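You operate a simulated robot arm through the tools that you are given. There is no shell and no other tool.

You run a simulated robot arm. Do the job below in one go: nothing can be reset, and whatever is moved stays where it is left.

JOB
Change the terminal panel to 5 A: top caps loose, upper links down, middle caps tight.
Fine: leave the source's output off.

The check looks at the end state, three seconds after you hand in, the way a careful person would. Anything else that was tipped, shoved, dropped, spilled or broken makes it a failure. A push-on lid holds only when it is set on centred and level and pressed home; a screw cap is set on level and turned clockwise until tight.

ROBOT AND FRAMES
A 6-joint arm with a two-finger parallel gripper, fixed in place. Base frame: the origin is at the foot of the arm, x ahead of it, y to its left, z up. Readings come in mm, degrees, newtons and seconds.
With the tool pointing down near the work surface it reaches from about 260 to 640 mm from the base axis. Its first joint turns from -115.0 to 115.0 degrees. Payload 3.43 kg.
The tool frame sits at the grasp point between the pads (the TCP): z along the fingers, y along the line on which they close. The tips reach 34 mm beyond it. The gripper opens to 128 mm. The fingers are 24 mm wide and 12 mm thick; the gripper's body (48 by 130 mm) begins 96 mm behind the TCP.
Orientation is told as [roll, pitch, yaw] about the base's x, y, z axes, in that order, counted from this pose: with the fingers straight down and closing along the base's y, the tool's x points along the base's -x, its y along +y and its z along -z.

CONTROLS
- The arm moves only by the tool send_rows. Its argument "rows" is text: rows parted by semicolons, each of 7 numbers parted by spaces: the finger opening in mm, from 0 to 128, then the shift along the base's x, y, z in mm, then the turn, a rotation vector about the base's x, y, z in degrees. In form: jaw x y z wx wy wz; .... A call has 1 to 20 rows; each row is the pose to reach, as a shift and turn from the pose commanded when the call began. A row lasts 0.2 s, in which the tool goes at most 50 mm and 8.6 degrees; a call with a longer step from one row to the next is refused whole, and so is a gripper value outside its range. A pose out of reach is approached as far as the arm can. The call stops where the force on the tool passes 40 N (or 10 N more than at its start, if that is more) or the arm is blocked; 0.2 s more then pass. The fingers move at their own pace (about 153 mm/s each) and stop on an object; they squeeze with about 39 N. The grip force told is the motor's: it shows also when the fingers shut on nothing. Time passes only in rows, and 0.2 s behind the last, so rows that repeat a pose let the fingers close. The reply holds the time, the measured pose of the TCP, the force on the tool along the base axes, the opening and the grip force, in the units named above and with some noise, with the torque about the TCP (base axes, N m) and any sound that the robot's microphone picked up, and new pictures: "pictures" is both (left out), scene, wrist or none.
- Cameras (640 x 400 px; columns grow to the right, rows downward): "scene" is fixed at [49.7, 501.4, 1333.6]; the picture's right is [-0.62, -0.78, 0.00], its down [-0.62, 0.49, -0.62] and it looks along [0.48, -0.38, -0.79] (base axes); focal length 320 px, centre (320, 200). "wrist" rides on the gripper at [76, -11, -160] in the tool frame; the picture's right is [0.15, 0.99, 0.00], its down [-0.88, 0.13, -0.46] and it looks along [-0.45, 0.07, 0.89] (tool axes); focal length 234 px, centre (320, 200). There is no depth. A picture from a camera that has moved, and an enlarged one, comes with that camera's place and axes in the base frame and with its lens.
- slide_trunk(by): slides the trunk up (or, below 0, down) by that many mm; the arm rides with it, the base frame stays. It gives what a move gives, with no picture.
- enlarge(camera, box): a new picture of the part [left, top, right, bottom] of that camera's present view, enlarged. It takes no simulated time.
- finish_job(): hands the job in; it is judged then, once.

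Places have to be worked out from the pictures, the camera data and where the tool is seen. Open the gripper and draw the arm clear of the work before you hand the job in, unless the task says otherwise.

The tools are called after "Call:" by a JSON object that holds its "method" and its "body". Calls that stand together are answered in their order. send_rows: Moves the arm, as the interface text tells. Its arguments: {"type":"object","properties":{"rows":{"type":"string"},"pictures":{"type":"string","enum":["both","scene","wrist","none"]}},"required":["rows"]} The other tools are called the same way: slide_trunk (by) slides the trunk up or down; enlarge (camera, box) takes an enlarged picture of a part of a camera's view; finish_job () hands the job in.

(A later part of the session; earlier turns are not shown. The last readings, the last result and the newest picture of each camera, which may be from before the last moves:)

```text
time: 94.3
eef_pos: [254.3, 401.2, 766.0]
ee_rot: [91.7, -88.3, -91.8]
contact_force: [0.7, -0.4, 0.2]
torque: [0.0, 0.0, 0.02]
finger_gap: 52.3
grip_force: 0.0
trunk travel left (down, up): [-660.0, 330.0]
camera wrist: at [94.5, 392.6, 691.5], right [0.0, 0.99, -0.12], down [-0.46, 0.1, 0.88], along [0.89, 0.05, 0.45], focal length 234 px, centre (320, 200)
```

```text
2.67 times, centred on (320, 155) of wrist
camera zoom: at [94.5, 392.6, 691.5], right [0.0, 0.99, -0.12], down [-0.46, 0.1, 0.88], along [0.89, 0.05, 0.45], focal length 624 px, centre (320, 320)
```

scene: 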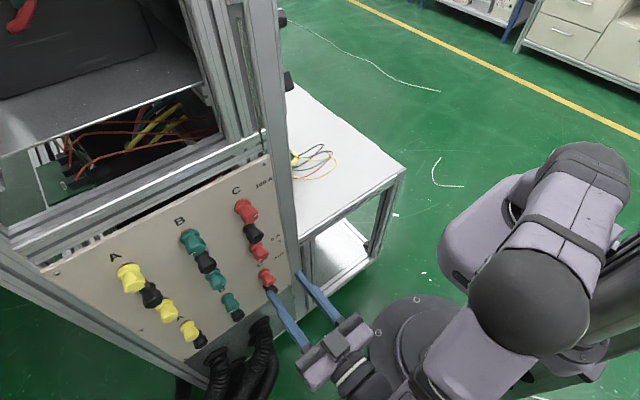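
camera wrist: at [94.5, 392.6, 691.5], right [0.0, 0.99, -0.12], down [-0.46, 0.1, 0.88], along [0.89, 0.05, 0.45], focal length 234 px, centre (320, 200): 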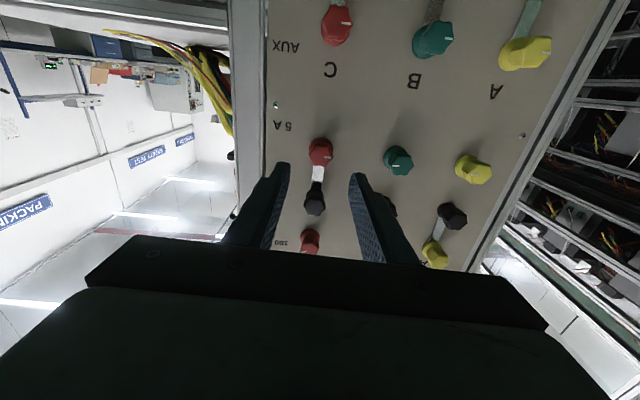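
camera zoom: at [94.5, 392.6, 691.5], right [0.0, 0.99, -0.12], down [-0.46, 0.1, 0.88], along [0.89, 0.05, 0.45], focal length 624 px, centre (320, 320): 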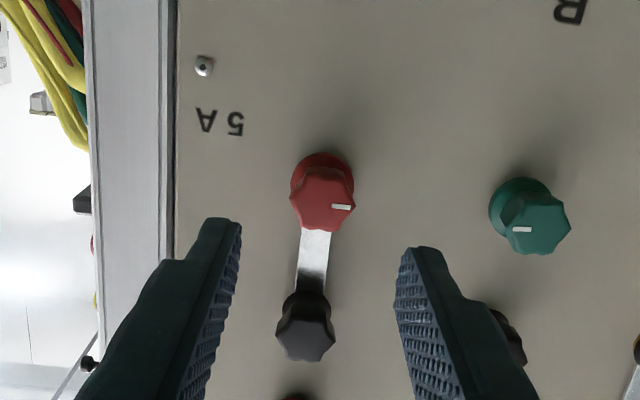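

Column C is complete: top mark at −y (loose), link down, middle mark at +y (tight). Next is column B (y≈497.5), so I move to its top cap at standoff with roll −30°.

Call:
{"method": "send_rows", "body": {"rows": "52 0 5 10 -4 0 0; 52 0 12 22 -8 0 0; 52 0 20 34 -12 0 0; 52 0 28 46 -16 0 0; 52 0 36 58 -20 0 0; 52 0 44 70 -24 0 0; 52 0 52 82 -28 0 0; 52 0 60 94 -31.8 0 0; 52 0 68 106 -31.8 0 0; 52 0 76 118 -31.8 0 0; 52 0 84 128 -31.8 0 0; 52 0 92 134 -31.8 0 0; 52 0 95.5 137 -31.8 0 0; 52 0 95.5 137 -31.8 0 0"}}

Call:
{"method": "enlarge", "body": {"camera": "wrist", "box": [260, 100, 380, 220]}}

```text
time: 97.3
eef_pos: [253.8, 498.0, 903.8]
ee_rot: [-90.1, -59.9, 90.1]
contact_force: [0.2, -0.7, 0.1]
torque: [0.0, -0.01, -0.02]
finger_gap: 51.8
grip_force: 0.0
trunk travel left (down, up): [-660.0, 330.0]
camera wrist: at [94.0, 450.5, 844.3], right [0.0, 0.78, -0.62], down [-0.46, 0.55, 0.7], along [0.89, 0.28, 0.36], focal length 234 px, centre (320, 200)
```

scene: 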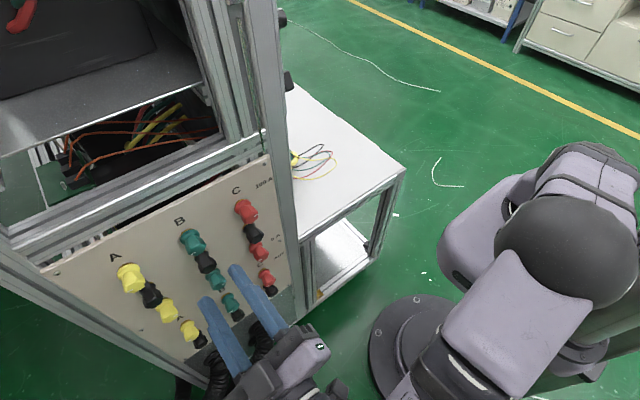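
wrist: 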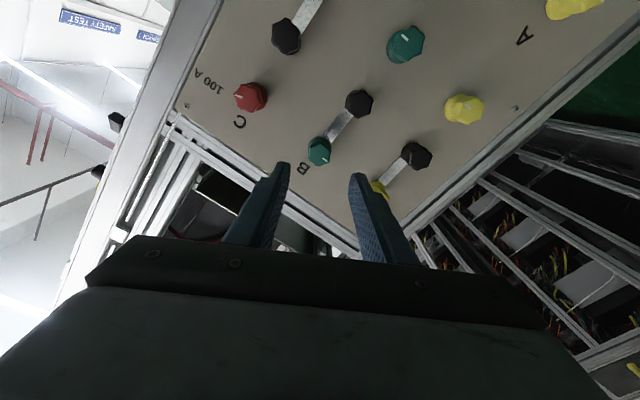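

```text
3.33 times, centred on (320, 160) of wrist
camera zoom: at [94.0, 450.5, 844.3], right [0.0, 0.78, -0.62], down [-0.46, 0.55, 0.7], along [0.89, 0.28, 0.36], focal length 781 px, centre (320, 333)
```

zoom: 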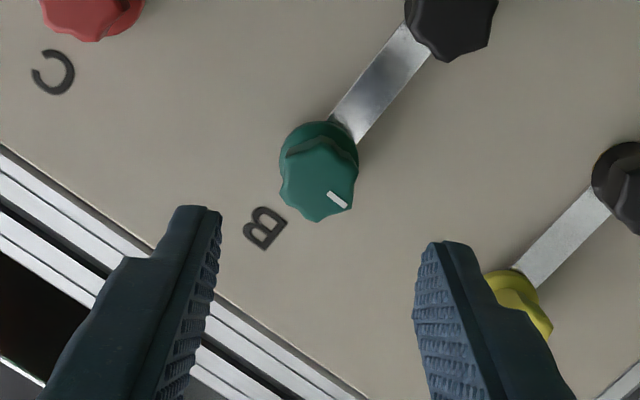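

The B top cap is about 1 mm low of the grip axis. I correct for that, advance to the knob and close.

Call:
{"method": "send_rows", "body": {"rows": "52 15 -0.3 -0.5 0 0 0; 52 30 -0.6 -1.1 0 0 0; 52 45 -0.6 -1.1 0 0 0; 52 60 -0.6 -1.1 0 0 0; 52 72 -0.6 -1.1 0 0 0; 52 82 -0.6 -1.1 0 0 0; 52 88 -0.6 -1.1 0 0 0; 52 88 -0.6 -1.1 0 0 0; 30 88 -0.6 -1.1 0 0 0; 10 88 -0.6 -1.1 0 0 0; 10 88 -0.6 -1.1 0 0 0; 10 88 -0.6 -1.1 0 0 0", "pictures": "wrist"}}

Call:
{"method": "enlarge", "body": {"camera": "wrist", "box": [260, 110, 380, 210]}}

```text
time: 99.9
eef_pos: [341.0, 496.4, 902.8]
ee_rot: [-89.9, -59.9, 90.0]
contact_force: [1.4, 0.0, 0.1]
torque: [0.02, -0.09, 0.04]
finger_gap: 25.2
grip_force: 45.5
trunk travel left (down, up): [-660.0, 330.0]
camera wrist: at [182.0, 449.4, 843.4], right [0.0, 0.78, -0.62], down [-0.46, 0.55, 0.7], along [0.89, 0.28, 0.36], focal length 234 px, centre (320, 200)
```

wrist: 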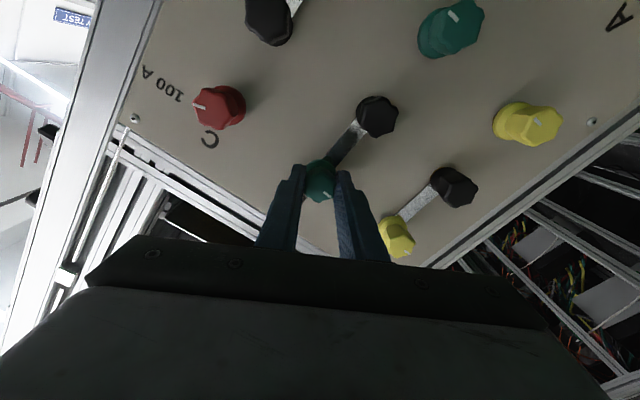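

```text
4.00 times, centred on (320, 160) of wrist
camera zoom: at [182.0, 449.4, 843.4], right [0.0, 0.78, -0.62], down [-0.46, 0.55, 0.7], along [0.89, 0.28, 0.36], focal length 937 px, centre (320, 360)
```

zoom: 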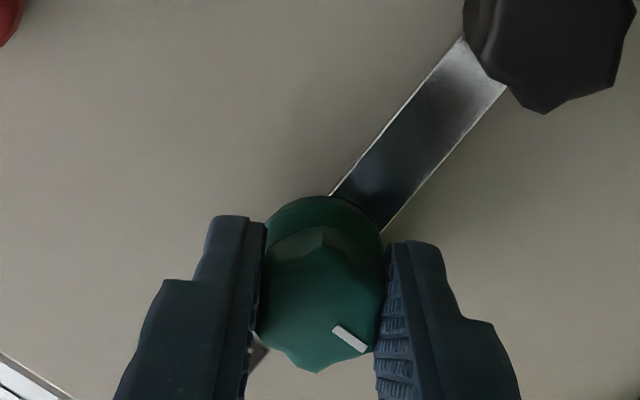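

The grip is perfectly centred with no side force. I turn counter-clockwise 156° in one stroke.

Call:
{"method": "send_rows", "body": {"rows": "10 0 0 0 -6 0 0; 10 0 0 0 -14 0 0; 10 0 0 0 -22 0 0; 10 0 0 0 -30 0 0; 10 0 0 0 -38 0 0; 10 0 0 0 -46 0 0; 10 0 0 0 -54 0 0; 10 0 0 0 -62 0 0; 10 0 0 0 -70 0 0; 10 0 0 0 -78 0 0; 10 0 0 0 -86 0 0; 10 0 0 0 -94 0 0; 10 0 0 0 -102 0 0; 10 0 0 0 -110 0 0; 10 0 0 0 -118 0 0; 10 0 0 0 -126 0 0; 10 0 0 0 -134 0 0; 10 0 0 0 -142 0 0; 10 0 0 0 -150 0 0; 10 0 0 0 -156 0 0", "pictures": "wrist"}}

```text
time: 104.1
eef_pos: [341.7, 496.5, 904.7]
ee_rot: [91.7, 83.8, -88.2]
contact_force: [9.5, 10.7, 20.3]
torque: [0.0, 0.65, -0.06]
finger_gap: 24.8
grip_force: 44.7
trunk travel left (down, up): [-660.0, 330.0]
camera wrist: at [181.6, 516.4, 978.7], right [0.0, -0.97, 0.25], down [-0.45, -0.23, -0.86], along [0.89, -0.11, -0.44], focal length 234 px, centre (320, 200)
```

wrist: 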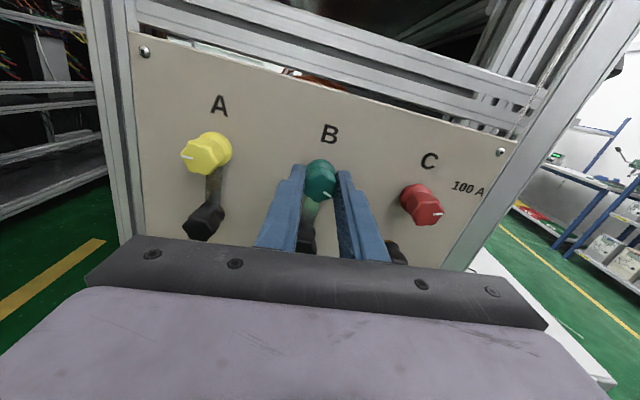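

It's following smoothly, and the true axis here is about 1 mm higher (z≈903.7). I shift onto it and finish the turn to the loose stop.

Call:
{"method": "send_rows", "body": {"rows": "10 0 0.2 0.7 -4 0 0; 10 0 0.3 1.4 -8 0 0; 10 0 0.3 1.4 -14 0 0; 10 0 0.3 1.4 -20 0 0; 10 0 0.3 1.4 -26 0 0; 10 0 0.3 1.4 -32 0 0; 10 0 0.3 1.4 -32 0 0", "pictures": "wrist"}}

Call:
{"method": "enlarge", "body": {"camera": "wrist", "box": [260, 110, 380, 210]}}

```text
time: 105.7
eef_pos: [342.2, 496.3, 902.7]
ee_rot: [90.0, 51.7, -89.8]
contact_force: [6.1, 6.1, 9.2]
torque: [0.01, -0.84, 0.7]
finger_gap: 24.7
grip_force: 45.4
trunk travel left (down, up): [-660.0, 330.0]
camera wrist: at [181.7, 553.5, 957.3], right [0.0, -0.69, 0.73], down [-0.45, -0.65, -0.61], along [0.89, -0.33, -0.31], focal length 234 px, centre (320, 200)
```

wrist: 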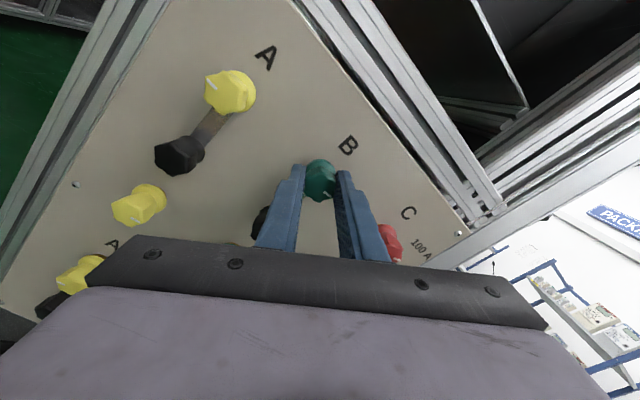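

```text
4.00 times, centred on (320, 160) of wrist
camera zoom: at [181.7, 553.5, 957.3], right [0.0, -0.69, 0.73], down [-0.45, -0.65, -0.61], along [0.89, -0.33, -0.31], focal length 937 px, centre (320, 360)
```

zoom: 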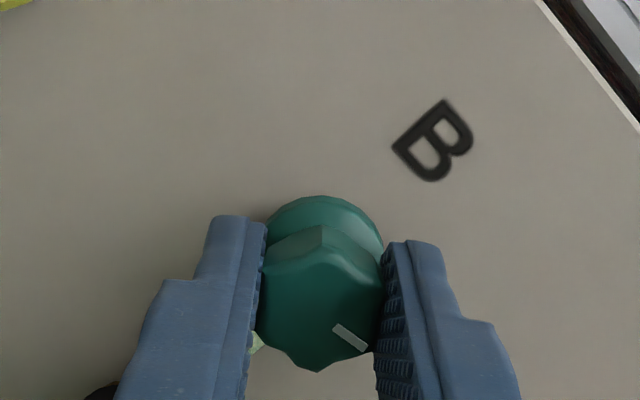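

The cap has turned 188° without slipping, past the original 180° loose position, so B top is loose. I release, back off, roll to −180° and close the fingers to make the pusher on the +y side of link B.

Call:
{"method": "send_rows", "body": {"rows": "52 0 0 0 0 0 0; 52 0 0 0 0 0 0; 52 -12 0 0 0 0 0; 52 -30 0 0 0 0 0; 52 -50 0 -4 4 0 0; 40 -50 4 -10 10 0 0; 20 -50 10 -16 16 0 0; 0 -50 16 -24 22 0 0; 0 -50 22 -32 28 0 0; 0 -50 25 -38 34 0 0; 0 -50 25 -38 38 0 0; 0 -50 25 -38 38 0 0"}}

Call:
{"method": "enlarge", "body": {"camera": "wrist", "box": [240, 90, 400, 210]}}

Call:
{"method": "enlarge", "body": {"camera": "scene", "box": [160, 200, 260, 300]}}

```text
time: 108.3
eef_pos: [291.3, 522.6, 865.9]
ee_rot: [49.2, 90.0, -130.9]
contact_force: [-0.4, -0.6, 0.2]
torque: [-0.01, -0.01, -0.03]
finger_gap: 0.0
grip_force: 33.4
trunk travel left (down, up): [-660.0, 330.0]
camera wrist: at [131.8, 533.8, 942.5], right [0.0, -0.99, 0.15], down [-0.46, -0.13, -0.88], along [0.89, -0.07, -0.45], focal length 234 px, centre (320, 200)
```

scene: 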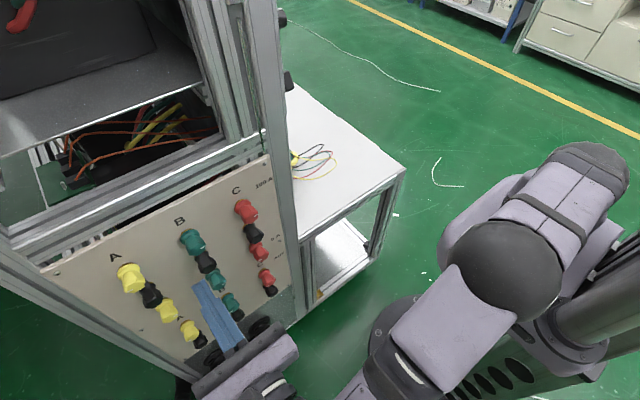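
wrist: 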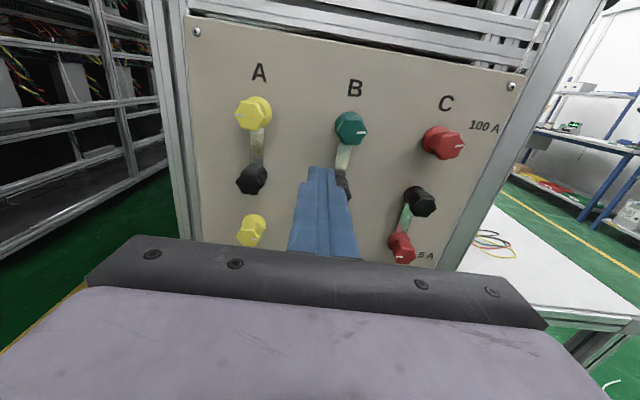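

```text
3.33 times, centred on (320, 150) of wrist
camera zoom: at [131.8, 533.8, 942.5], right [0.0, -0.99, 0.15], down [-0.46, -0.13, -0.88], along [0.89, -0.07, -0.45], focal length 781 px, centre (320, 367)
```

zoom: 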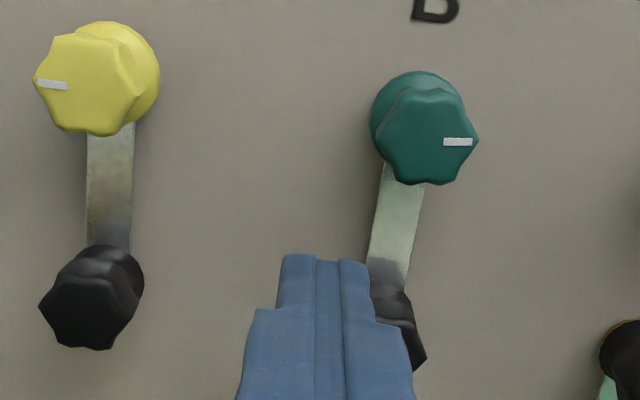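

```text
4.00 times, centred on (210, 250) of scene
camera zoom: at [49.7, 501.4, 1333.6], right [-0.62, -0.78, 0.0], down [-0.62, 0.49, -0.62], along [0.48, -0.38, -0.79], focal length 1279 px, centre (760, 0)
```

zoom: 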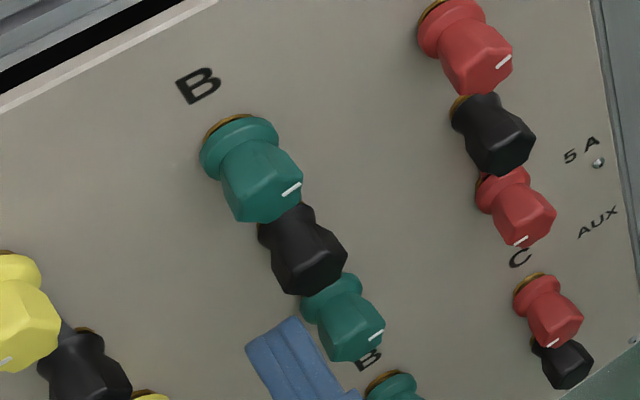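

B top's mark points −y (loose). I bring the tips in beside link B and push it along the same arc to about 40° first.

Call:
{"method": "send_rows", "body": {"rows": "0 20 0 0 0 0 0; 0 40 0 0 0 0 0; 0 52 0 0 0 0 0; 0 59 0 0 0 0 0; 0 62.5 0 0 0 0 0; 0 62.5 -5 2 0 0 0; 0 62.5 -9.2 3.2 0 0 0; 0 62.5 -13.5 5.1 0 0 0; 0 62.5 -18.4 6.2 0 0 0; 0 62.5 -23.8 6.4 0 0 0; 0 62.5 -23.8 6.4 0 0 0"}}

Call:
{"method": "enlarge", "body": {"camera": "wrist", "box": [260, 110, 400, 230]}}

Call:
{"method": "enlarge", "body": {"camera": "scene", "box": [160, 200, 260, 300]}}

```text
time: 110.7
eef_pos: [354.5, 497.9, 872.3]
ee_rot: [78.3, 89.9, -101.7]
contact_force: [-0.8, 0.3, -0.2]
torque: [0.02, 0.02, -0.01]
finger_gap: 0.0
grip_force: 32.5
trunk travel left (down, up): [-660.0, 330.0]
camera wrist: at [194.9, 509.7, 949.3], right [0.0, -0.99, 0.15], down [-0.46, -0.13, -0.88], along [0.89, -0.07, -0.45], focal length 234 px, centre (320, 200)
```

scene: 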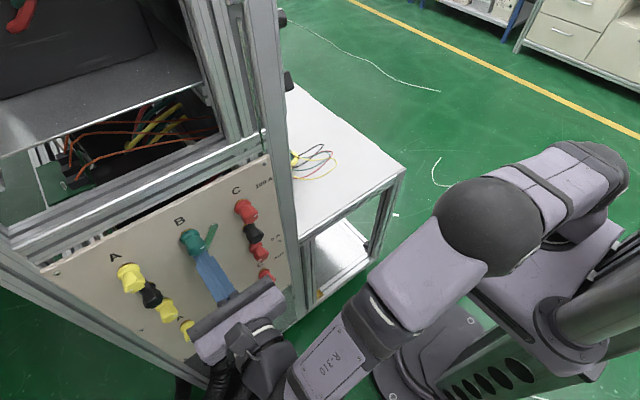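
wrist: 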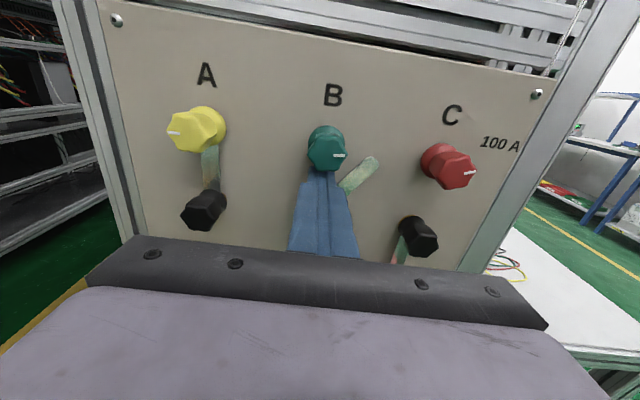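

```text
3.33 times, centred on (330, 170) of wrist
camera zoom: at [194.9, 509.7, 949.3], right [0.0, -0.99, 0.15], down [-0.46, -0.13, -0.88], along [0.89, -0.07, -0.45], focal length 781 px, centre (287, 300)
```

zoom: 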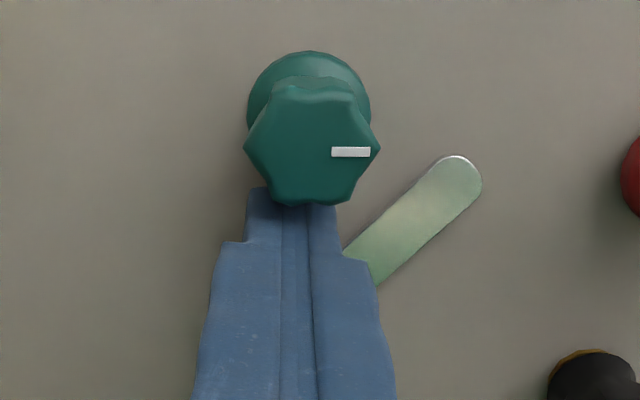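

```text
4.00 times, centred on (210, 250) of scene
camera zoom: at [49.7, 501.4, 1333.6], right [-0.62, -0.78, 0.0], down [-0.62, 0.49, -0.62], along [0.48, -0.38, -0.79], focal length 1279 px, centre (760, 0)
```

zoom: 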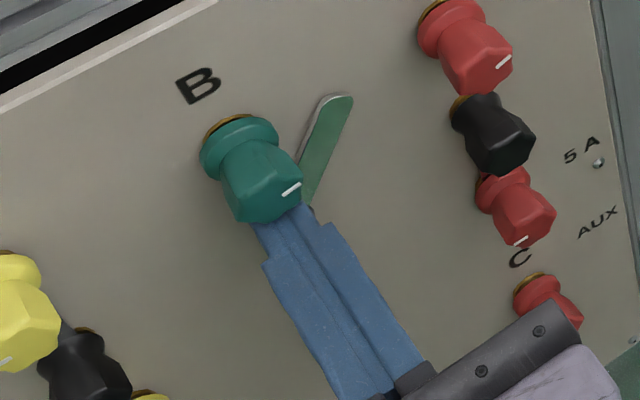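

Link B is swinging just as C did. I continue the sweep around to nearly straight down.

Call:
{"method": "send_rows", "body": {"rows": "0 0 -6.3 -0.3 0 0 0; 0 0 -13.6 -1.7 0 0 0; 0 0 -19.8 -5.3 0 0 0; 0 0 -25.2 -10.4 0 0 0; 0 0 -29.3 -16.9 0 0 0; 0 0 -32.6 -20.2 0 0 0; 0 0 -35.4 -24.5 0 0 0; 0 0 -37.5 -29.7 0 0 0; 0 0 -38.4 -35.7 0 0 0; 0 0 -38 -42.1 0 0 0; 0 0 -36 -48.7 0 0 0; 0 0 -32.4 -54.9 0 0 0; 0 0 -27.3 -60.3 0 0 0; 0 0 -24 -62.5 0 0 0; 0 0 -24 -62.5 0 0 0"}}

Call:
{"method": "enlarge", "body": {"camera": "wrist", "box": [230, 90, 390, 230]}}

Call:
{"method": "enlarge", "body": {"camera": "scene", "box": [160, 200, 260, 300]}}

```text
time: 113.9
eef_pos: [354.2, 474.9, 809.5]
ee_rot: [71.1, 89.9, -108.8]
contact_force: [0.8, -0.4, 0.0]
torque: [0.01, -0.04, 0.0]
finger_gap: 0.0
grip_force: 33.3
trunk travel left (down, up): [-660.0, 330.0]
camera wrist: at [194.0, 486.1, 886.4], right [0.0, -0.99, 0.15], down [-0.46, -0.13, -0.88], along [0.89, -0.07, -0.45], focal length 234 px, centre (320, 200)
```

scene: 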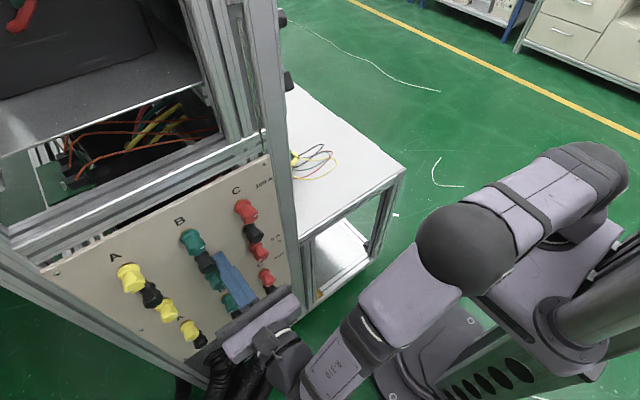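
wrist: 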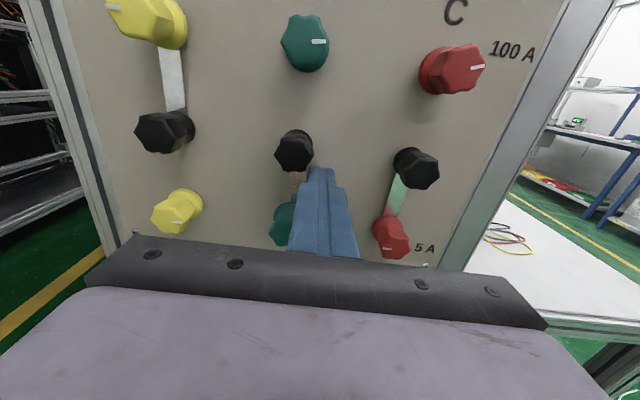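

```text
2.86 times, centred on (310, 160) of wrist
camera zoom: at [194.0, 486.1, 886.4], right [0.0, -0.99, 0.15], down [-0.46, -0.13, -0.88], along [0.89, -0.07, -0.45], focal length 669 px, centre (349, 314)
```

zoom: 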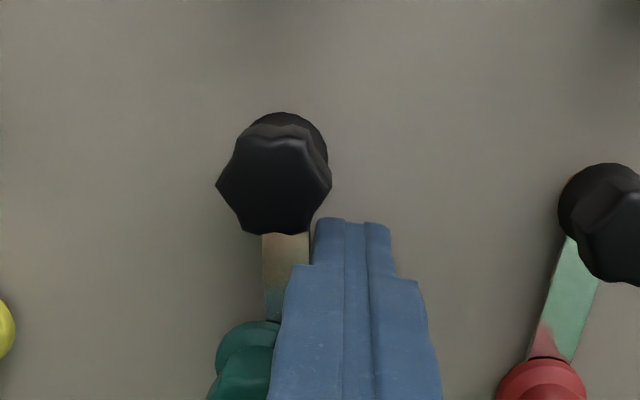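

```text
4.00 times, centred on (210, 250) of scene
camera zoom: at [49.7, 501.4, 1333.6], right [-0.62, -0.78, 0.0], down [-0.62, 0.49, -0.62], along [0.48, -0.38, -0.79], focal length 1279 px, centre (760, 0)
```

zoom: 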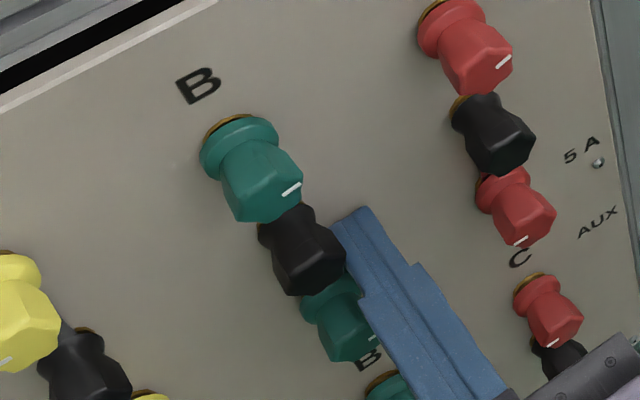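

Link B is nearly down. I push it the last few millimetres against its stop.

Call:
{"method": "send_rows", "body": {"rows": "0 0 1.5 -1 0 0 0; 0 0 3 -1.9 0 0 0; 0 0 4 -1.9 0 0 0; 0 0 5 -1.9 0 0 0; 0 0 5 -1.9 0 0 0", "pictures": "none"}}

```text
time: 115.1
eef_pos: [353.4, 478.8, 807.6]
ee_rot: [72.3, 89.9, -107.8]
contact_force: [-0.2, -0.6, -0.3]
torque: [-0.01, 0.04, 0.0]
finger_gap: 0.0
grip_force: 33.3
trunk travel left (down, up): [-660.0, 330.0]
```

There's no stop felt yet, so I nudge a little further.

Call:
{"method": "send_rows", "body": {"rows": "0 0 0.8 0 0 0 0; 0 0 1.6 0 0 0 0; 0 0 1.6 0 0 0 0", "pictures": "wrist"}}

Call:
{"method": "enlarge", "body": {"camera": "wrist", "box": [230, 90, 390, 230]}}

```text
time: 115.9
eef_pos: [353.3, 480.1, 806.9]
ee_rot: [73.9, 89.9, -106.3]
contact_force: [-2.9, -7.8, -0.8]
torque: [0.06, 0.02, -0.21]
finger_gap: 0.0
grip_force: 33.0
trunk travel left (down, up): [-660.0, 330.0]
camera wrist: at [194.3, 491.6, 884.5], right [0.0, -0.99, 0.15], down [-0.46, -0.13, -0.88], along [0.89, -0.07, -0.45], focal length 234 px, centre (320, 200)
```

wrist: 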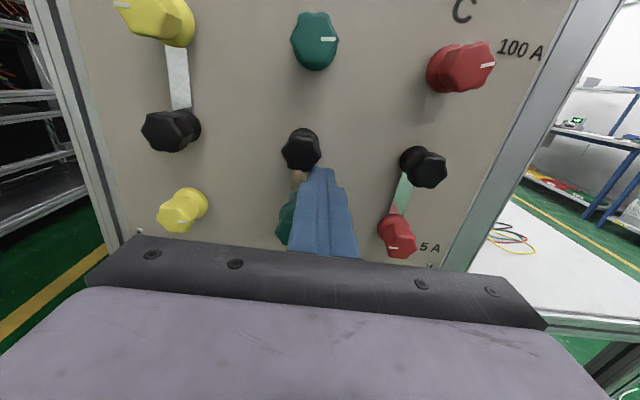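

```text
2.86 times, centred on (310, 160) of wrist
camera zoom: at [194.3, 491.6, 884.5], right [0.0, -0.99, 0.15], down [-0.46, -0.13, -0.88], along [0.89, -0.07, -0.45], focal length 669 px, centre (349, 314)
```

zoom: 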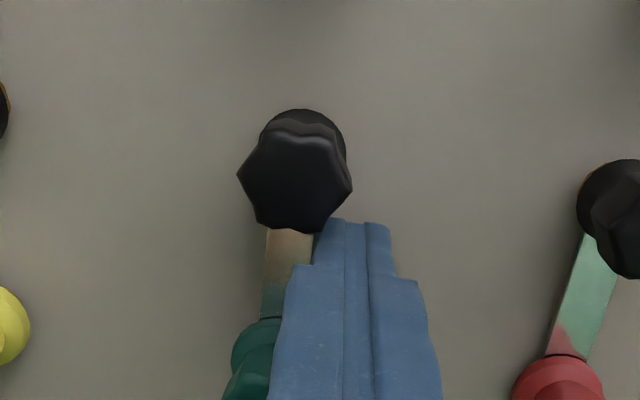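

Link B is against its stop, straight down. I back out and line up with the B middle cap (≈496.8, 768.7) at roll −210°.

Call:
{"method": "send_rows", "body": {"rows": "0 0 -2 0 0 0 0; 0 0 -5 0 0 0 0; 0 -15 -5 0 0 0 0; 0 -35 -5 0 0 0 0; 0 -60 -5 0 0 0 0; 20 -60 0 -10 -5 0 0; 40 -60 5 -20 -10 0 0; 52 -60 10 -30 -16 0 0; 52 -60 16 -39 -23 0 0; 52 -60 16 -39 -30 0 0; 52 -60 16 -39 -30 0 0"}}

Call:
{"method": "enlarge", "body": {"camera": "wrist", "box": [260, 110, 380, 210]}}

```text
time: 118.3
eef_pos: [294.1, 495.2, 768.6]
ee_rot: [89.9, 59.8, -90.1]
contact_force: [-0.2, -1.3, -0.4]
torque: [-0.01, 0.0, 0.01]
finger_gap: 52.2
grip_force: 0.0
trunk travel left (down, up): [-660.0, 330.0]
camera wrist: at [134.3, 544.7, 829.6], right [0.0, -0.78, 0.62], down [-0.46, -0.56, -0.7], along [0.89, -0.28, -0.36], focal length 234 px, centre (320, 200)
```

scene: 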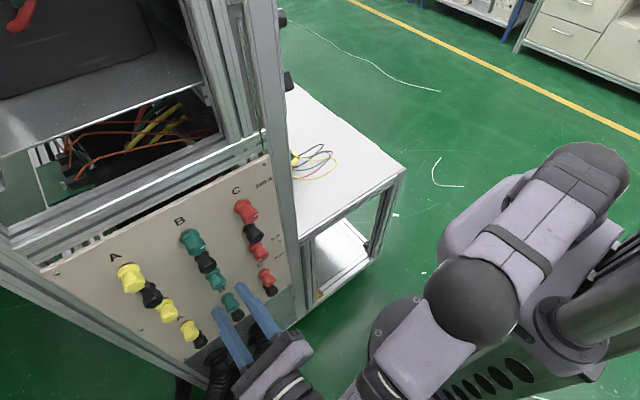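
wrist: 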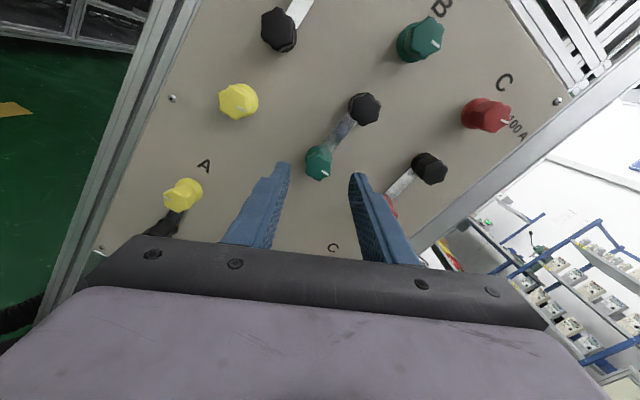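

```text
4.00 times, centred on (320, 160) of wrist
camera zoom: at [134.3, 544.7, 829.6], right [0.0, -0.78, 0.62], down [-0.46, -0.56, -0.7], along [0.89, -0.28, -0.36], focal length 937 px, centre (320, 360)
```

zoom: 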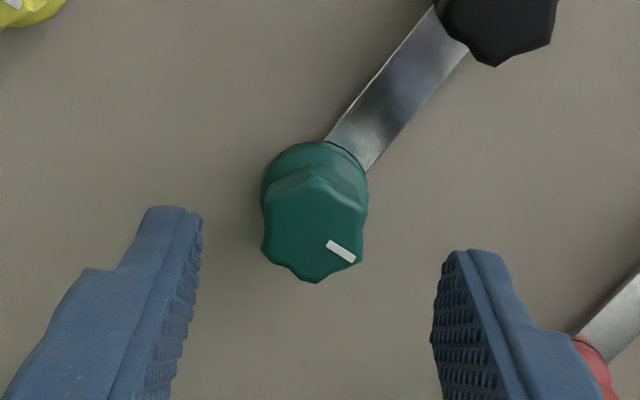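

The B middle cap is centred to within a millimetre. I apply the small correction, advance and grip.

Call:
{"method": "send_rows", "body": {"rows": "52 12 0.4 -0.6 0 0 0; 52 24 0.4 -0.6 0 0 0; 52 36 0.4 -0.6 0 0 0; 52 44 0.4 -0.6 0 0 0; 52 48 0.4 -0.6 0 0 0; 30 48 0.4 -0.6 0 0 0; 10 48 0.4 -0.6 0 0 0; 10 48 0.4 -0.6 0 0 0; 10 48 0.4 -0.6 0 0 0", "pictures": "wrist"}}

Call:
{"method": "enlarge", "body": {"camera": "wrist", "box": [260, 110, 380, 210]}}

```text
time: 120.3
eef_pos: [340.8, 497.0, 767.6]
ee_rot: [89.9, 59.9, -90.1]
contact_force: [2.3, 1.8, -0.9]
torque: [-0.02, 0.07, 0.08]
finger_gap: 25.1
grip_force: 44.6
trunk travel left (down, up): [-660.0, 330.0]
camera wrist: at [182.6, 545.5, 828.7], right [0.0, -0.78, 0.62], down [-0.46, -0.55, -0.7], along [0.89, -0.28, -0.36], focal length 234 px, centre (320, 200)
```

wrist: 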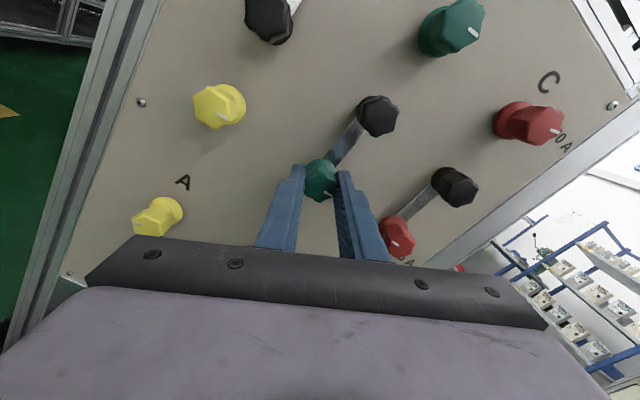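

```text
4.00 times, centred on (320, 160) of wrist
camera zoom: at [182.6, 545.5, 828.7], right [0.0, -0.78, 0.62], down [-0.46, -0.55, -0.7], along [0.89, -0.28, -0.36], focal length 937 px, centre (320, 360)
```

zoom: 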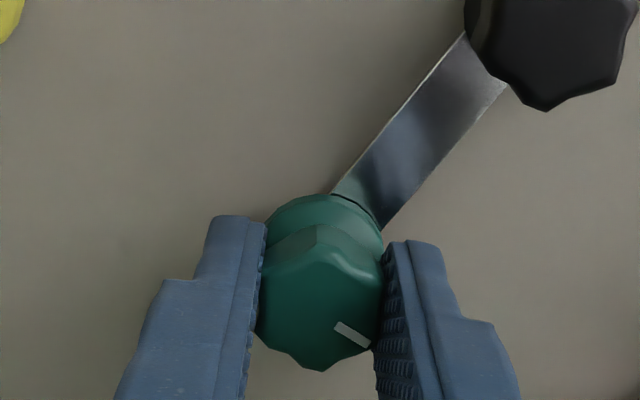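

The grip is solid. I turn clockwise 152°, then I'll check centring before the final stretch.

Call:
{"method": "send_rows", "body": {"rows": "10 0 0 0 8 0 0; 10 0 0 0 16 0 0; 10 0 0 0 24 0 0; 10 0 0 0 32 0 0; 10 0 0 0 40 0 0; 10 0 0 0 48 0 0; 10 0 0 0 56 0 0; 10 0 0 0 64 0 0; 10 0 0 0 72 0 0; 10 0 0 0 80 0 0; 10 0 0 0 88 0 0; 10 0 0 0 96 0 0; 10 0 0 0 104 0 0; 10 0 0 0 112 0 0; 10 0 0 0 120 0 0; 10 0 0 0 128 0 0; 10 0 0 0 136 0 0; 10 0 0 0 144 0 0; 10 0 0 0 152 0 0; 10 0 0 0 152 0 0", "pictures": "none"}}

```text
time: 124.5
eef_pos: [342.9, 497.1, 766.4]
ee_rot: [-89.9, -31.9, 89.8]
contact_force: [-1.1, -7.2, -11.5]
torque: [-0.01, -0.28, 0.49]
finger_gap: 25.1
grip_force: 44.8
trunk travel left (down, up): [-660.0, 330.0]
```

The side force is small. I continue clockwise through 180° and on to the tight stop.

Call:
{"method": "send_rows", "body": {"rows": "10 0 -0.2 -0.4 6 0 0; 10 0 -0.3 -0.7 12 0 0; 10 0 -0.3 -0.7 18 0 0; 10 0 -0.3 -0.7 24 0 0; 10 0 -0.3 -0.7 30 0 0; 10 0 -0.3 -0.7 36 0 0; 10 0 -0.3 -0.7 42 0 0; 10 0 -0.3 -0.7 48 0 0; 10 0 -0.3 -0.7 48 0 0", "pictures": "wrist"}}

Call:
{"method": "enlarge", "body": {"camera": "wrist", "box": [260, 110, 380, 210]}}

```text
time: 126.5
eef_pos: [342.8, 498.2, 769.3]
ee_rot: [-91.4, -80.2, 91.4]
contact_force: [5.0, 0.2, 5.6]
torque: [-0.28, -0.67, 0.03]
finger_gap: 25.0
grip_force: 45.6
trunk travel left (down, up): [-660.0, 330.0]
camera wrist: at [182.8, 473.9, 696.9], right [0.0, 0.95, -0.31], down [-0.46, 0.28, 0.84], along [0.89, 0.14, 0.44], focal length 234 px, centre (320, 200)
```

wrist: 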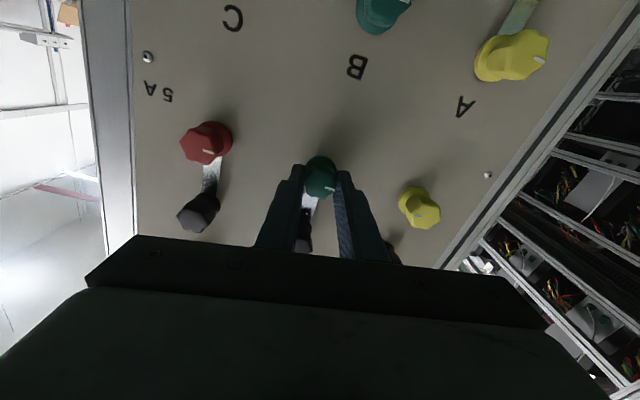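

```text
4.00 times, centred on (320, 160) of wrist
camera zoom: at [182.8, 473.9, 696.9], right [0.0, 0.95, -0.31], down [-0.46, 0.28, 0.84], along [0.89, 0.14, 0.44], focal length 937 px, centre (320, 360)
```

zoom: 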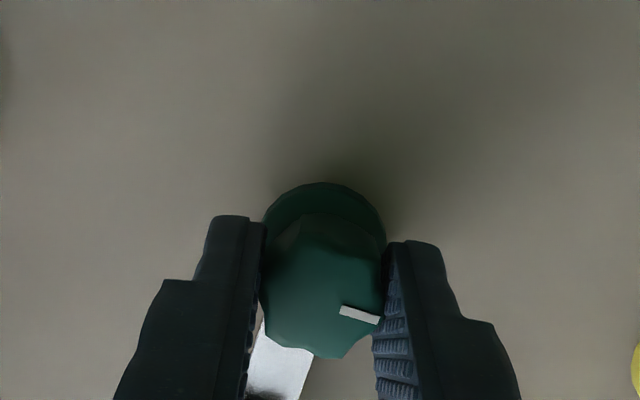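

Torque is −0.28 N·m and the fingers are starting to slip over the knob, so it has met its stop. I add the same final 12° as on C, then release and back off.

Call:
{"method": "send_rows", "body": {"rows": "10 0 0 0 4 0 0; 10 0 0 0 8 0 0; 10 0 0 0 12 0 0; 10 0 0 0 12 0 0", "pictures": "none"}}

Call:
{"method": "enlarge", "body": {"camera": "wrist", "box": [260, 110, 380, 210]}}

Call:
{"method": "send_rows", "body": {"rows": "52 0 0 0 0 0 0; 52 0 0 0 0 0 0; 52 -12 0 0 0 0 0; 52 -30 0 0 0 0 0; 52 -60 0 0 0 0 0; 52 -88 0 0 0 0 0; 52 -88 0 0 0 0 0"}}

Call:
{"method": "enlarge", "body": {"camera": "wrist", "box": [180, 60, 460, 230]}}

Call:
{"method": "enlarge", "body": {"camera": "scene", "box": [100, 190, 290, 330]}}

```text
time: 127.5
eef_pos: [342.5, 496.6, 767.3]
ee_rot: [89.1, -88.0, -89.1]
contact_force: [3.6, 3.0, 4.0]
torque: [-0.31, -0.06, 0.1]
finger_gap: 25.0
grip_force: 45.4
trunk travel left (down, up): [-660.0, 330.0]
```

```text
4.00 times, centred on (320, 160) of wrist
camera zoom: at [182.4, 488.8, 691.9], right [0.0, 0.99, -0.11], down [-0.46, 0.1, 0.88], along [0.89, 0.05, 0.45], focal length 937 px, centre (320, 360)
```

zoom: 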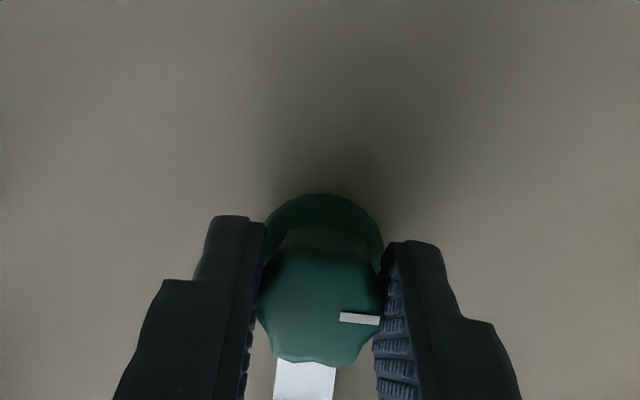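

```text
time: 129.1
eef_pos: [252.9, 496.4, 768.1]
ee_rot: [91.4, -88.1, -91.5]
contact_force: [-0.1, 0.9, 0.3]
torque: [-0.01, 0.0, -0.01]
finger_gap: 52.1
grip_force: 0.1
trunk travel left (down, up): [-660.0, 330.0]
camera wrist: at [93.3, 488.8, 692.2], right [0.0, 0.99, -0.11], down [-0.46, 0.1, 0.88], along [0.89, 0.05, 0.45], focal length 234 px, centre (320, 200)
```

scene: 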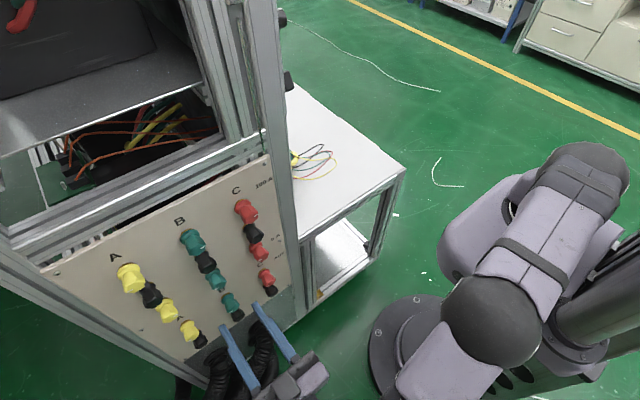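
wrist: 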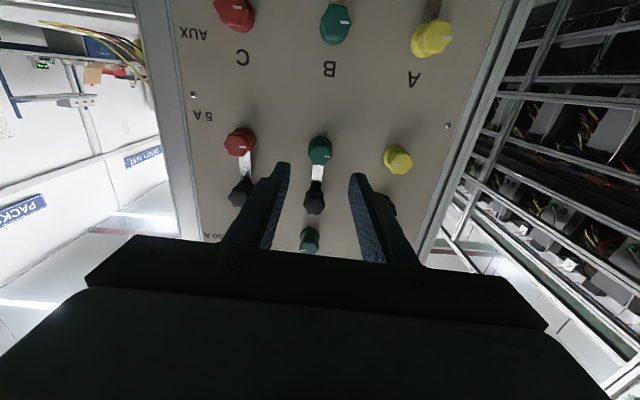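

```text
2.29 times, centred on (320, 145) of wrist
camera zoom: at [93.3, 488.8, 692.2], right [0.0, 0.99, -0.11], down [-0.46, 0.1, 0.88], along [0.89, 0.05, 0.45], focal length 535 px, centre (320, 326)
```

zoom: 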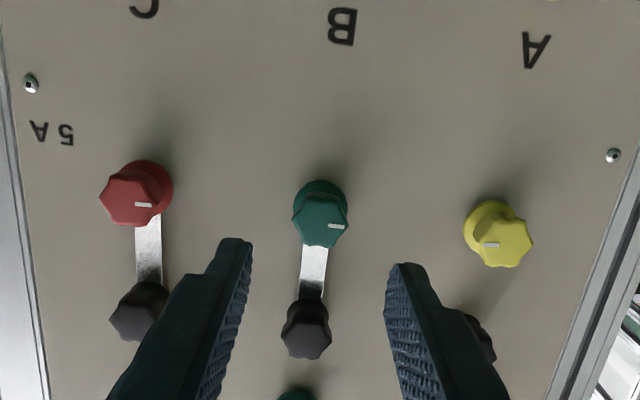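

```text
2.86 times, centred on (195, 260) of scene
camera zoom: at [49.7, 501.4, 1333.6], right [-0.62, -0.78, 0.0], down [-0.62, 0.49, -0.62], along [0.48, -0.38, -0.79], focal length 914 px, centre (677, 29)
```

zoom: 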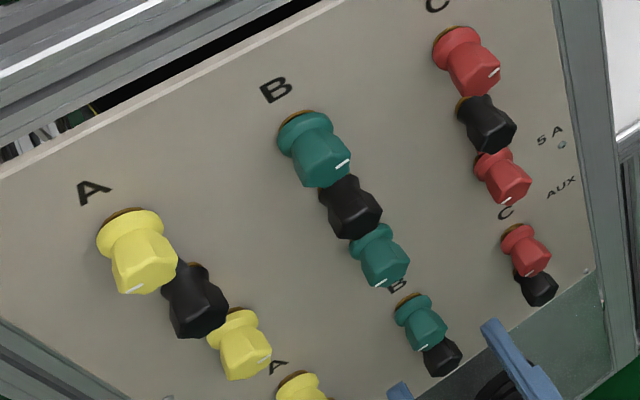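

Columns C and B are done. Now I move to A's top cap (y≈591.5, z≈903) at roll −30°, watching for any reach warning.

Call:
{"method": "send_rows", "body": {"rows": "52 5 5 10 -4 0 0; 52 10 12 22 -8 0 0; 52 15 20 34 -12 0 0; 52 20 28 46 -16 0 0; 52 25 36 58 -20 0 0; 52 30 44 70 -24 0 0; 52 30 52 82 -28 0 0; 52 30 60 94 -32 0 0; 52 30 68 106 -32 0 0; 52 30 76 118 -32 0 0; 52 30 84 128 -32 0 0; 52 30 92 134 -32 0 0; 52 30 94.7 135 -32 0 0; 52 30 94.7 135 -32 0 0"}}

Call:
{"method": "enlarge", "body": {"camera": "wrist", "box": [260, 100, 380, 220]}}

```text
time: 132.1
eef_pos: [282.9, 591.8, 901.0]
ee_rot: [-90.1, -59.9, 90.1]
contact_force: [0.8, 0.9, 0.2]
torque: [-0.01, 0.02, -0.01]
finger_gap: 52.3
grip_force: 0.1
trunk travel left (down, up): [-660.0, 330.0]
camera wrist: at [124.5, 544.6, 843.4], right [0.0, 0.78, -0.62], down [-0.46, 0.55, 0.7], along [0.89, 0.28, 0.36], focal length 234 px, centre (320, 200)
```

scene: 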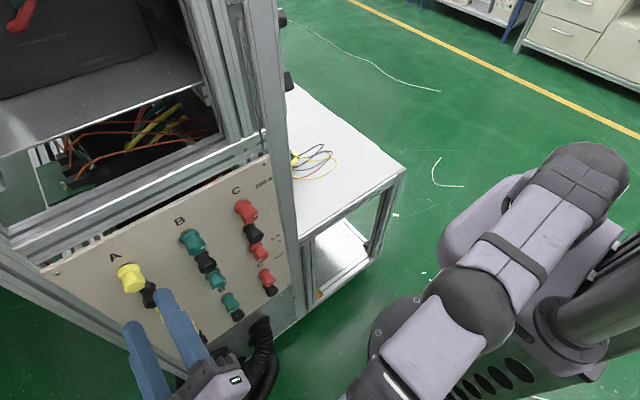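
wrist: 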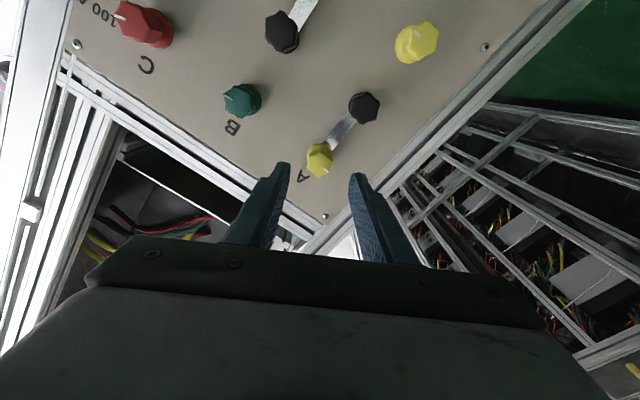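

```text
3.33 times, centred on (320, 160) of wrist
camera zoom: at [124.5, 544.6, 843.4], right [0.0, 0.78, -0.62], down [-0.46, 0.55, 0.7], along [0.89, 0.28, 0.36], focal length 781 px, centre (320, 333)
```

zoom: 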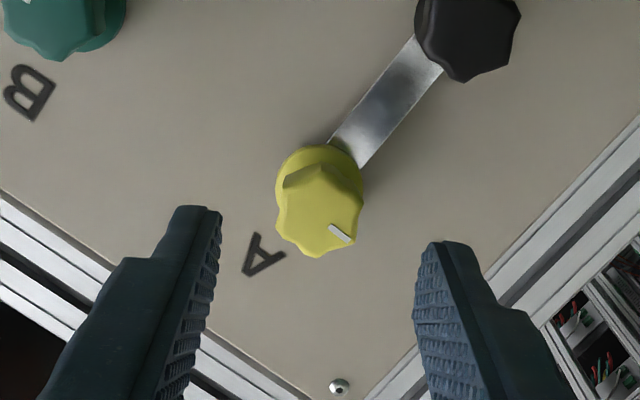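

Reach is fine here. I zoom in more to centre on the A top knob precisely.

Call:
{"method": "enlarge", "body": {"camera": "wrist", "box": [298, 135, 342, 185]}}

```text
8.00 times, centred on (320, 160) of wrist
camera zoom: at [124.5, 544.6, 843.4], right [0.0, 0.78, -0.62], down [-0.46, 0.55, 0.7], along [0.89, 0.28, 0.36], focal length 1873 px, centre (320, 520)
```

zoom: 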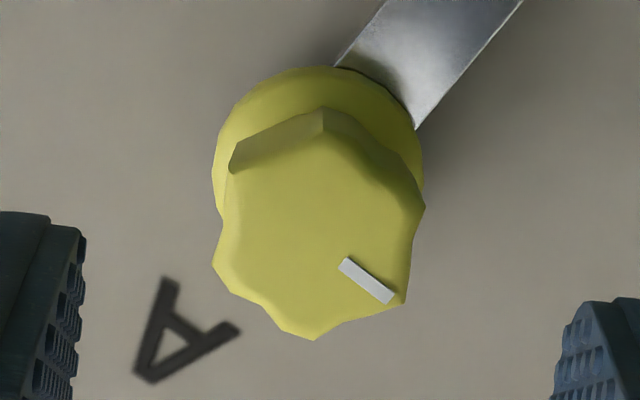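

With calibration from the two earlier grips, the A knob is within about 0.6 mm. I make a small correction, advance and grip.

Call:
{"method": "send_rows", "body": {"rows": "52 12 0.2 0.5 0 0 0; 52 24 0.2 0.5 0 0 0; 52 36 0.2 0.5 0 0 0; 52 46 0.2 0.5 0 0 0; 52 53 0.2 0.5 0 0 0; 52 57.5 0.2 0.5 0 0 0; 52 57.5 0.2 0.5 0 0 0; 30 57.5 0.2 0.5 0 0 0; 10 57.5 0.2 0.5 0 0 0; 10 57.5 0.2 0.5 0 0 0; 10 57.5 0.2 0.5 0 0 0", "pictures": "wrist"}}

Call:
{"method": "enlarge", "body": {"camera": "wrist", "box": [260, 110, 380, 210]}}

```text
time: 134.5
eef_pos: [341.8, 591.7, 901.9]
ee_rot: [-90.1, -59.9, 90.1]
contact_force: [1.2, 1.1, -0.5]
torque: [0.0, -0.14, 0.13]
finger_gap: 25.1
grip_force: 45.0
trunk travel left (down, up): [-660.0, 330.0]
camera wrist: at [182.4, 544.4, 843.4], right [0.0, 0.78, -0.62], down [-0.46, 0.55, 0.7], along [0.89, 0.28, 0.36], focal length 234 px, centre (320, 200)
```

wrist: 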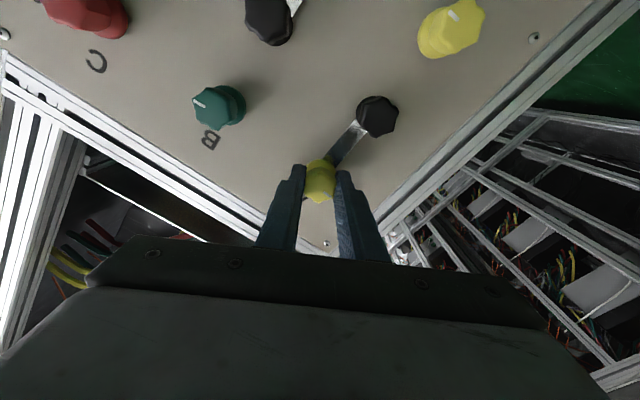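

```text
4.00 times, centred on (320, 160) of wrist
camera zoom: at [182.4, 544.4, 843.4], right [0.0, 0.78, -0.62], down [-0.46, 0.55, 0.7], along [0.89, 0.28, 0.36], focal length 937 px, centre (320, 360)
```

zoom: 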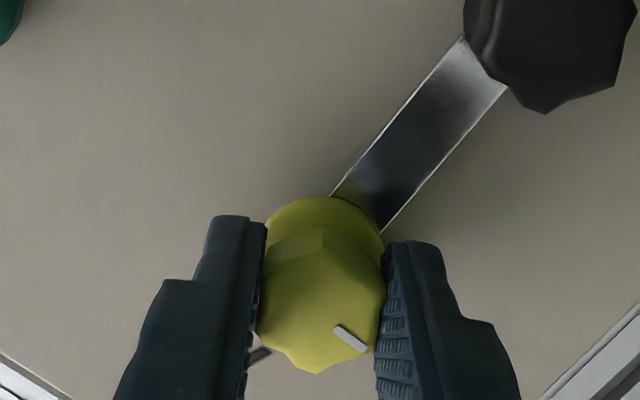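

The grip is solid with negligible side force. I turn counter-clockwise, with the tool path adjusted for the roughly 1 mm axis offset.

Call:
{"method": "send_rows", "body": {"rows": "10 0 -0.1 0.1 -8 0 0; 10 0 -0.2 0.2 -16 0 0; 10 0 -0.3 0.3 -24 0 0; 10 0 -0.4 0.4 -32 0 0; 10 0 -0.4 0.5 -40 0 0; 10 0 -0.5 0.7 -48 0 0; 10 0 -0.5 0.8 -56 0 0; 10 0 -0.5 0.9 -64 0 0; 10 0 -0.5 1.1 -72 0 0; 10 0 -0.4 1.2 -80 0 0; 10 0 -0.4 1.3 -88 0 0; 10 0 -0.3 1.5 -96 0 0; 10 0 -0.2 1.6 -104 0 0; 10 0 -0.1 1.7 -112 0 0; 10 0 0 1.7 -120 0 0; 10 0 0.1 1.8 -128 0 0; 10 0 0.3 1.8 -136 0 0; 10 0 0.4 1.9 -144 0 0; 10 0 0.5 1.9 -152 0 0; 10 0 0.5 1.9 -152 0 0", "pictures": "wrist"}}

```text
time: 138.7
eef_pos: [341.9, 592.3, 903.3]
ee_rot: [87.8, 87.8, -92.3]
contact_force: [2.4, -5.6, -4.9]
torque: [0.0, -0.29, -0.05]
finger_gap: 25.0
grip_force: 44.9
trunk travel left (down, up): [-660.0, 330.0]
camera wrist: at [182.4, 607.0, 980.7], right [0.0, -0.98, 0.18], down [-0.46, -0.16, -0.87], along [0.89, -0.09, -0.45], focal length 234 px, centre (320, 200)
```

wrist: 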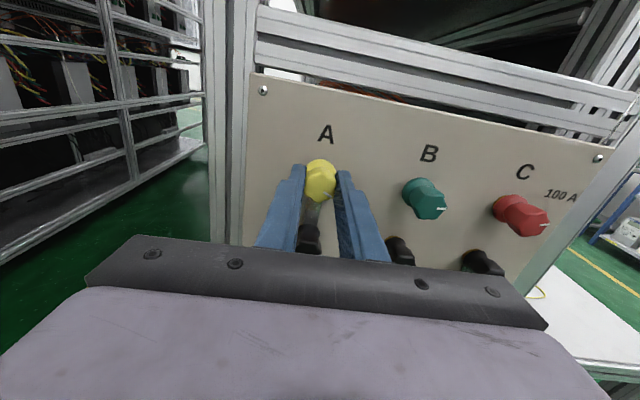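

Forces stay low. I finish with another 36° to pass the 180° loose position.

Call:
{"method": "send_rows", "body": {"rows": "10 0 0.1 -0.1 -6 0 0; 10 0 0.2 -0.2 -12 0 0; 10 0 0.3 -0.2 -18 0 0; 10 0 0.4 -0.3 -24 0 0; 10 0 0.5 -0.3 -30 0 0; 10 0 0.5 -0.4 -36 0 0; 10 0 0.5 -0.4 -36 0 0", "pictures": "wrist"}}

Call:
{"method": "enlarge", "body": {"camera": "wrist", "box": [260, 110, 380, 210]}}

```text
time: 140.3
eef_pos: [341.5, 592.6, 904.3]
ee_rot: [89.9, 51.7, -90.2]
contact_force: [0.8, -4.7, -5.0]
torque: [-0.01, 0.49, -0.27]
finger_gap: 24.9
grip_force: 45.1
trunk travel left (down, up): [-660.0, 330.0]
camera wrist: at [182.4, 648.9, 957.8], right [0.0, -0.69, 0.73], down [-0.46, -0.65, -0.61], along [0.89, -0.33, -0.31], focal length 234 px, centre (320, 200)
```

wrist: 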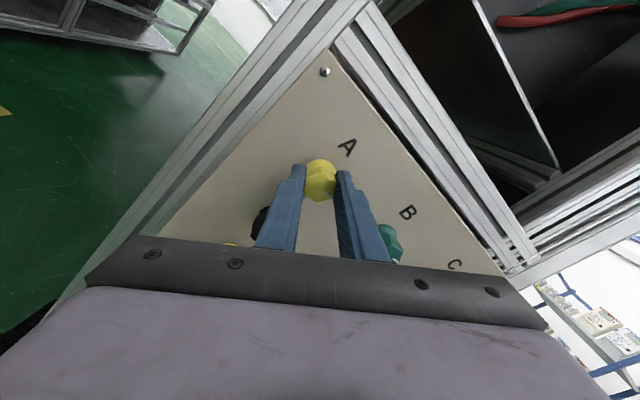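

```text
4.00 times, centred on (320, 160) of wrist
camera zoom: at [182.4, 648.9, 957.8], right [0.0, -0.69, 0.73], down [-0.46, -0.65, -0.61], along [0.89, -0.33, -0.31], focal length 937 px, centre (320, 360)
```

zoom: 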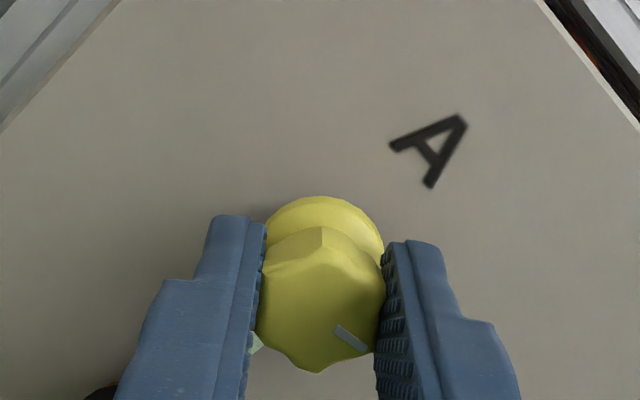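

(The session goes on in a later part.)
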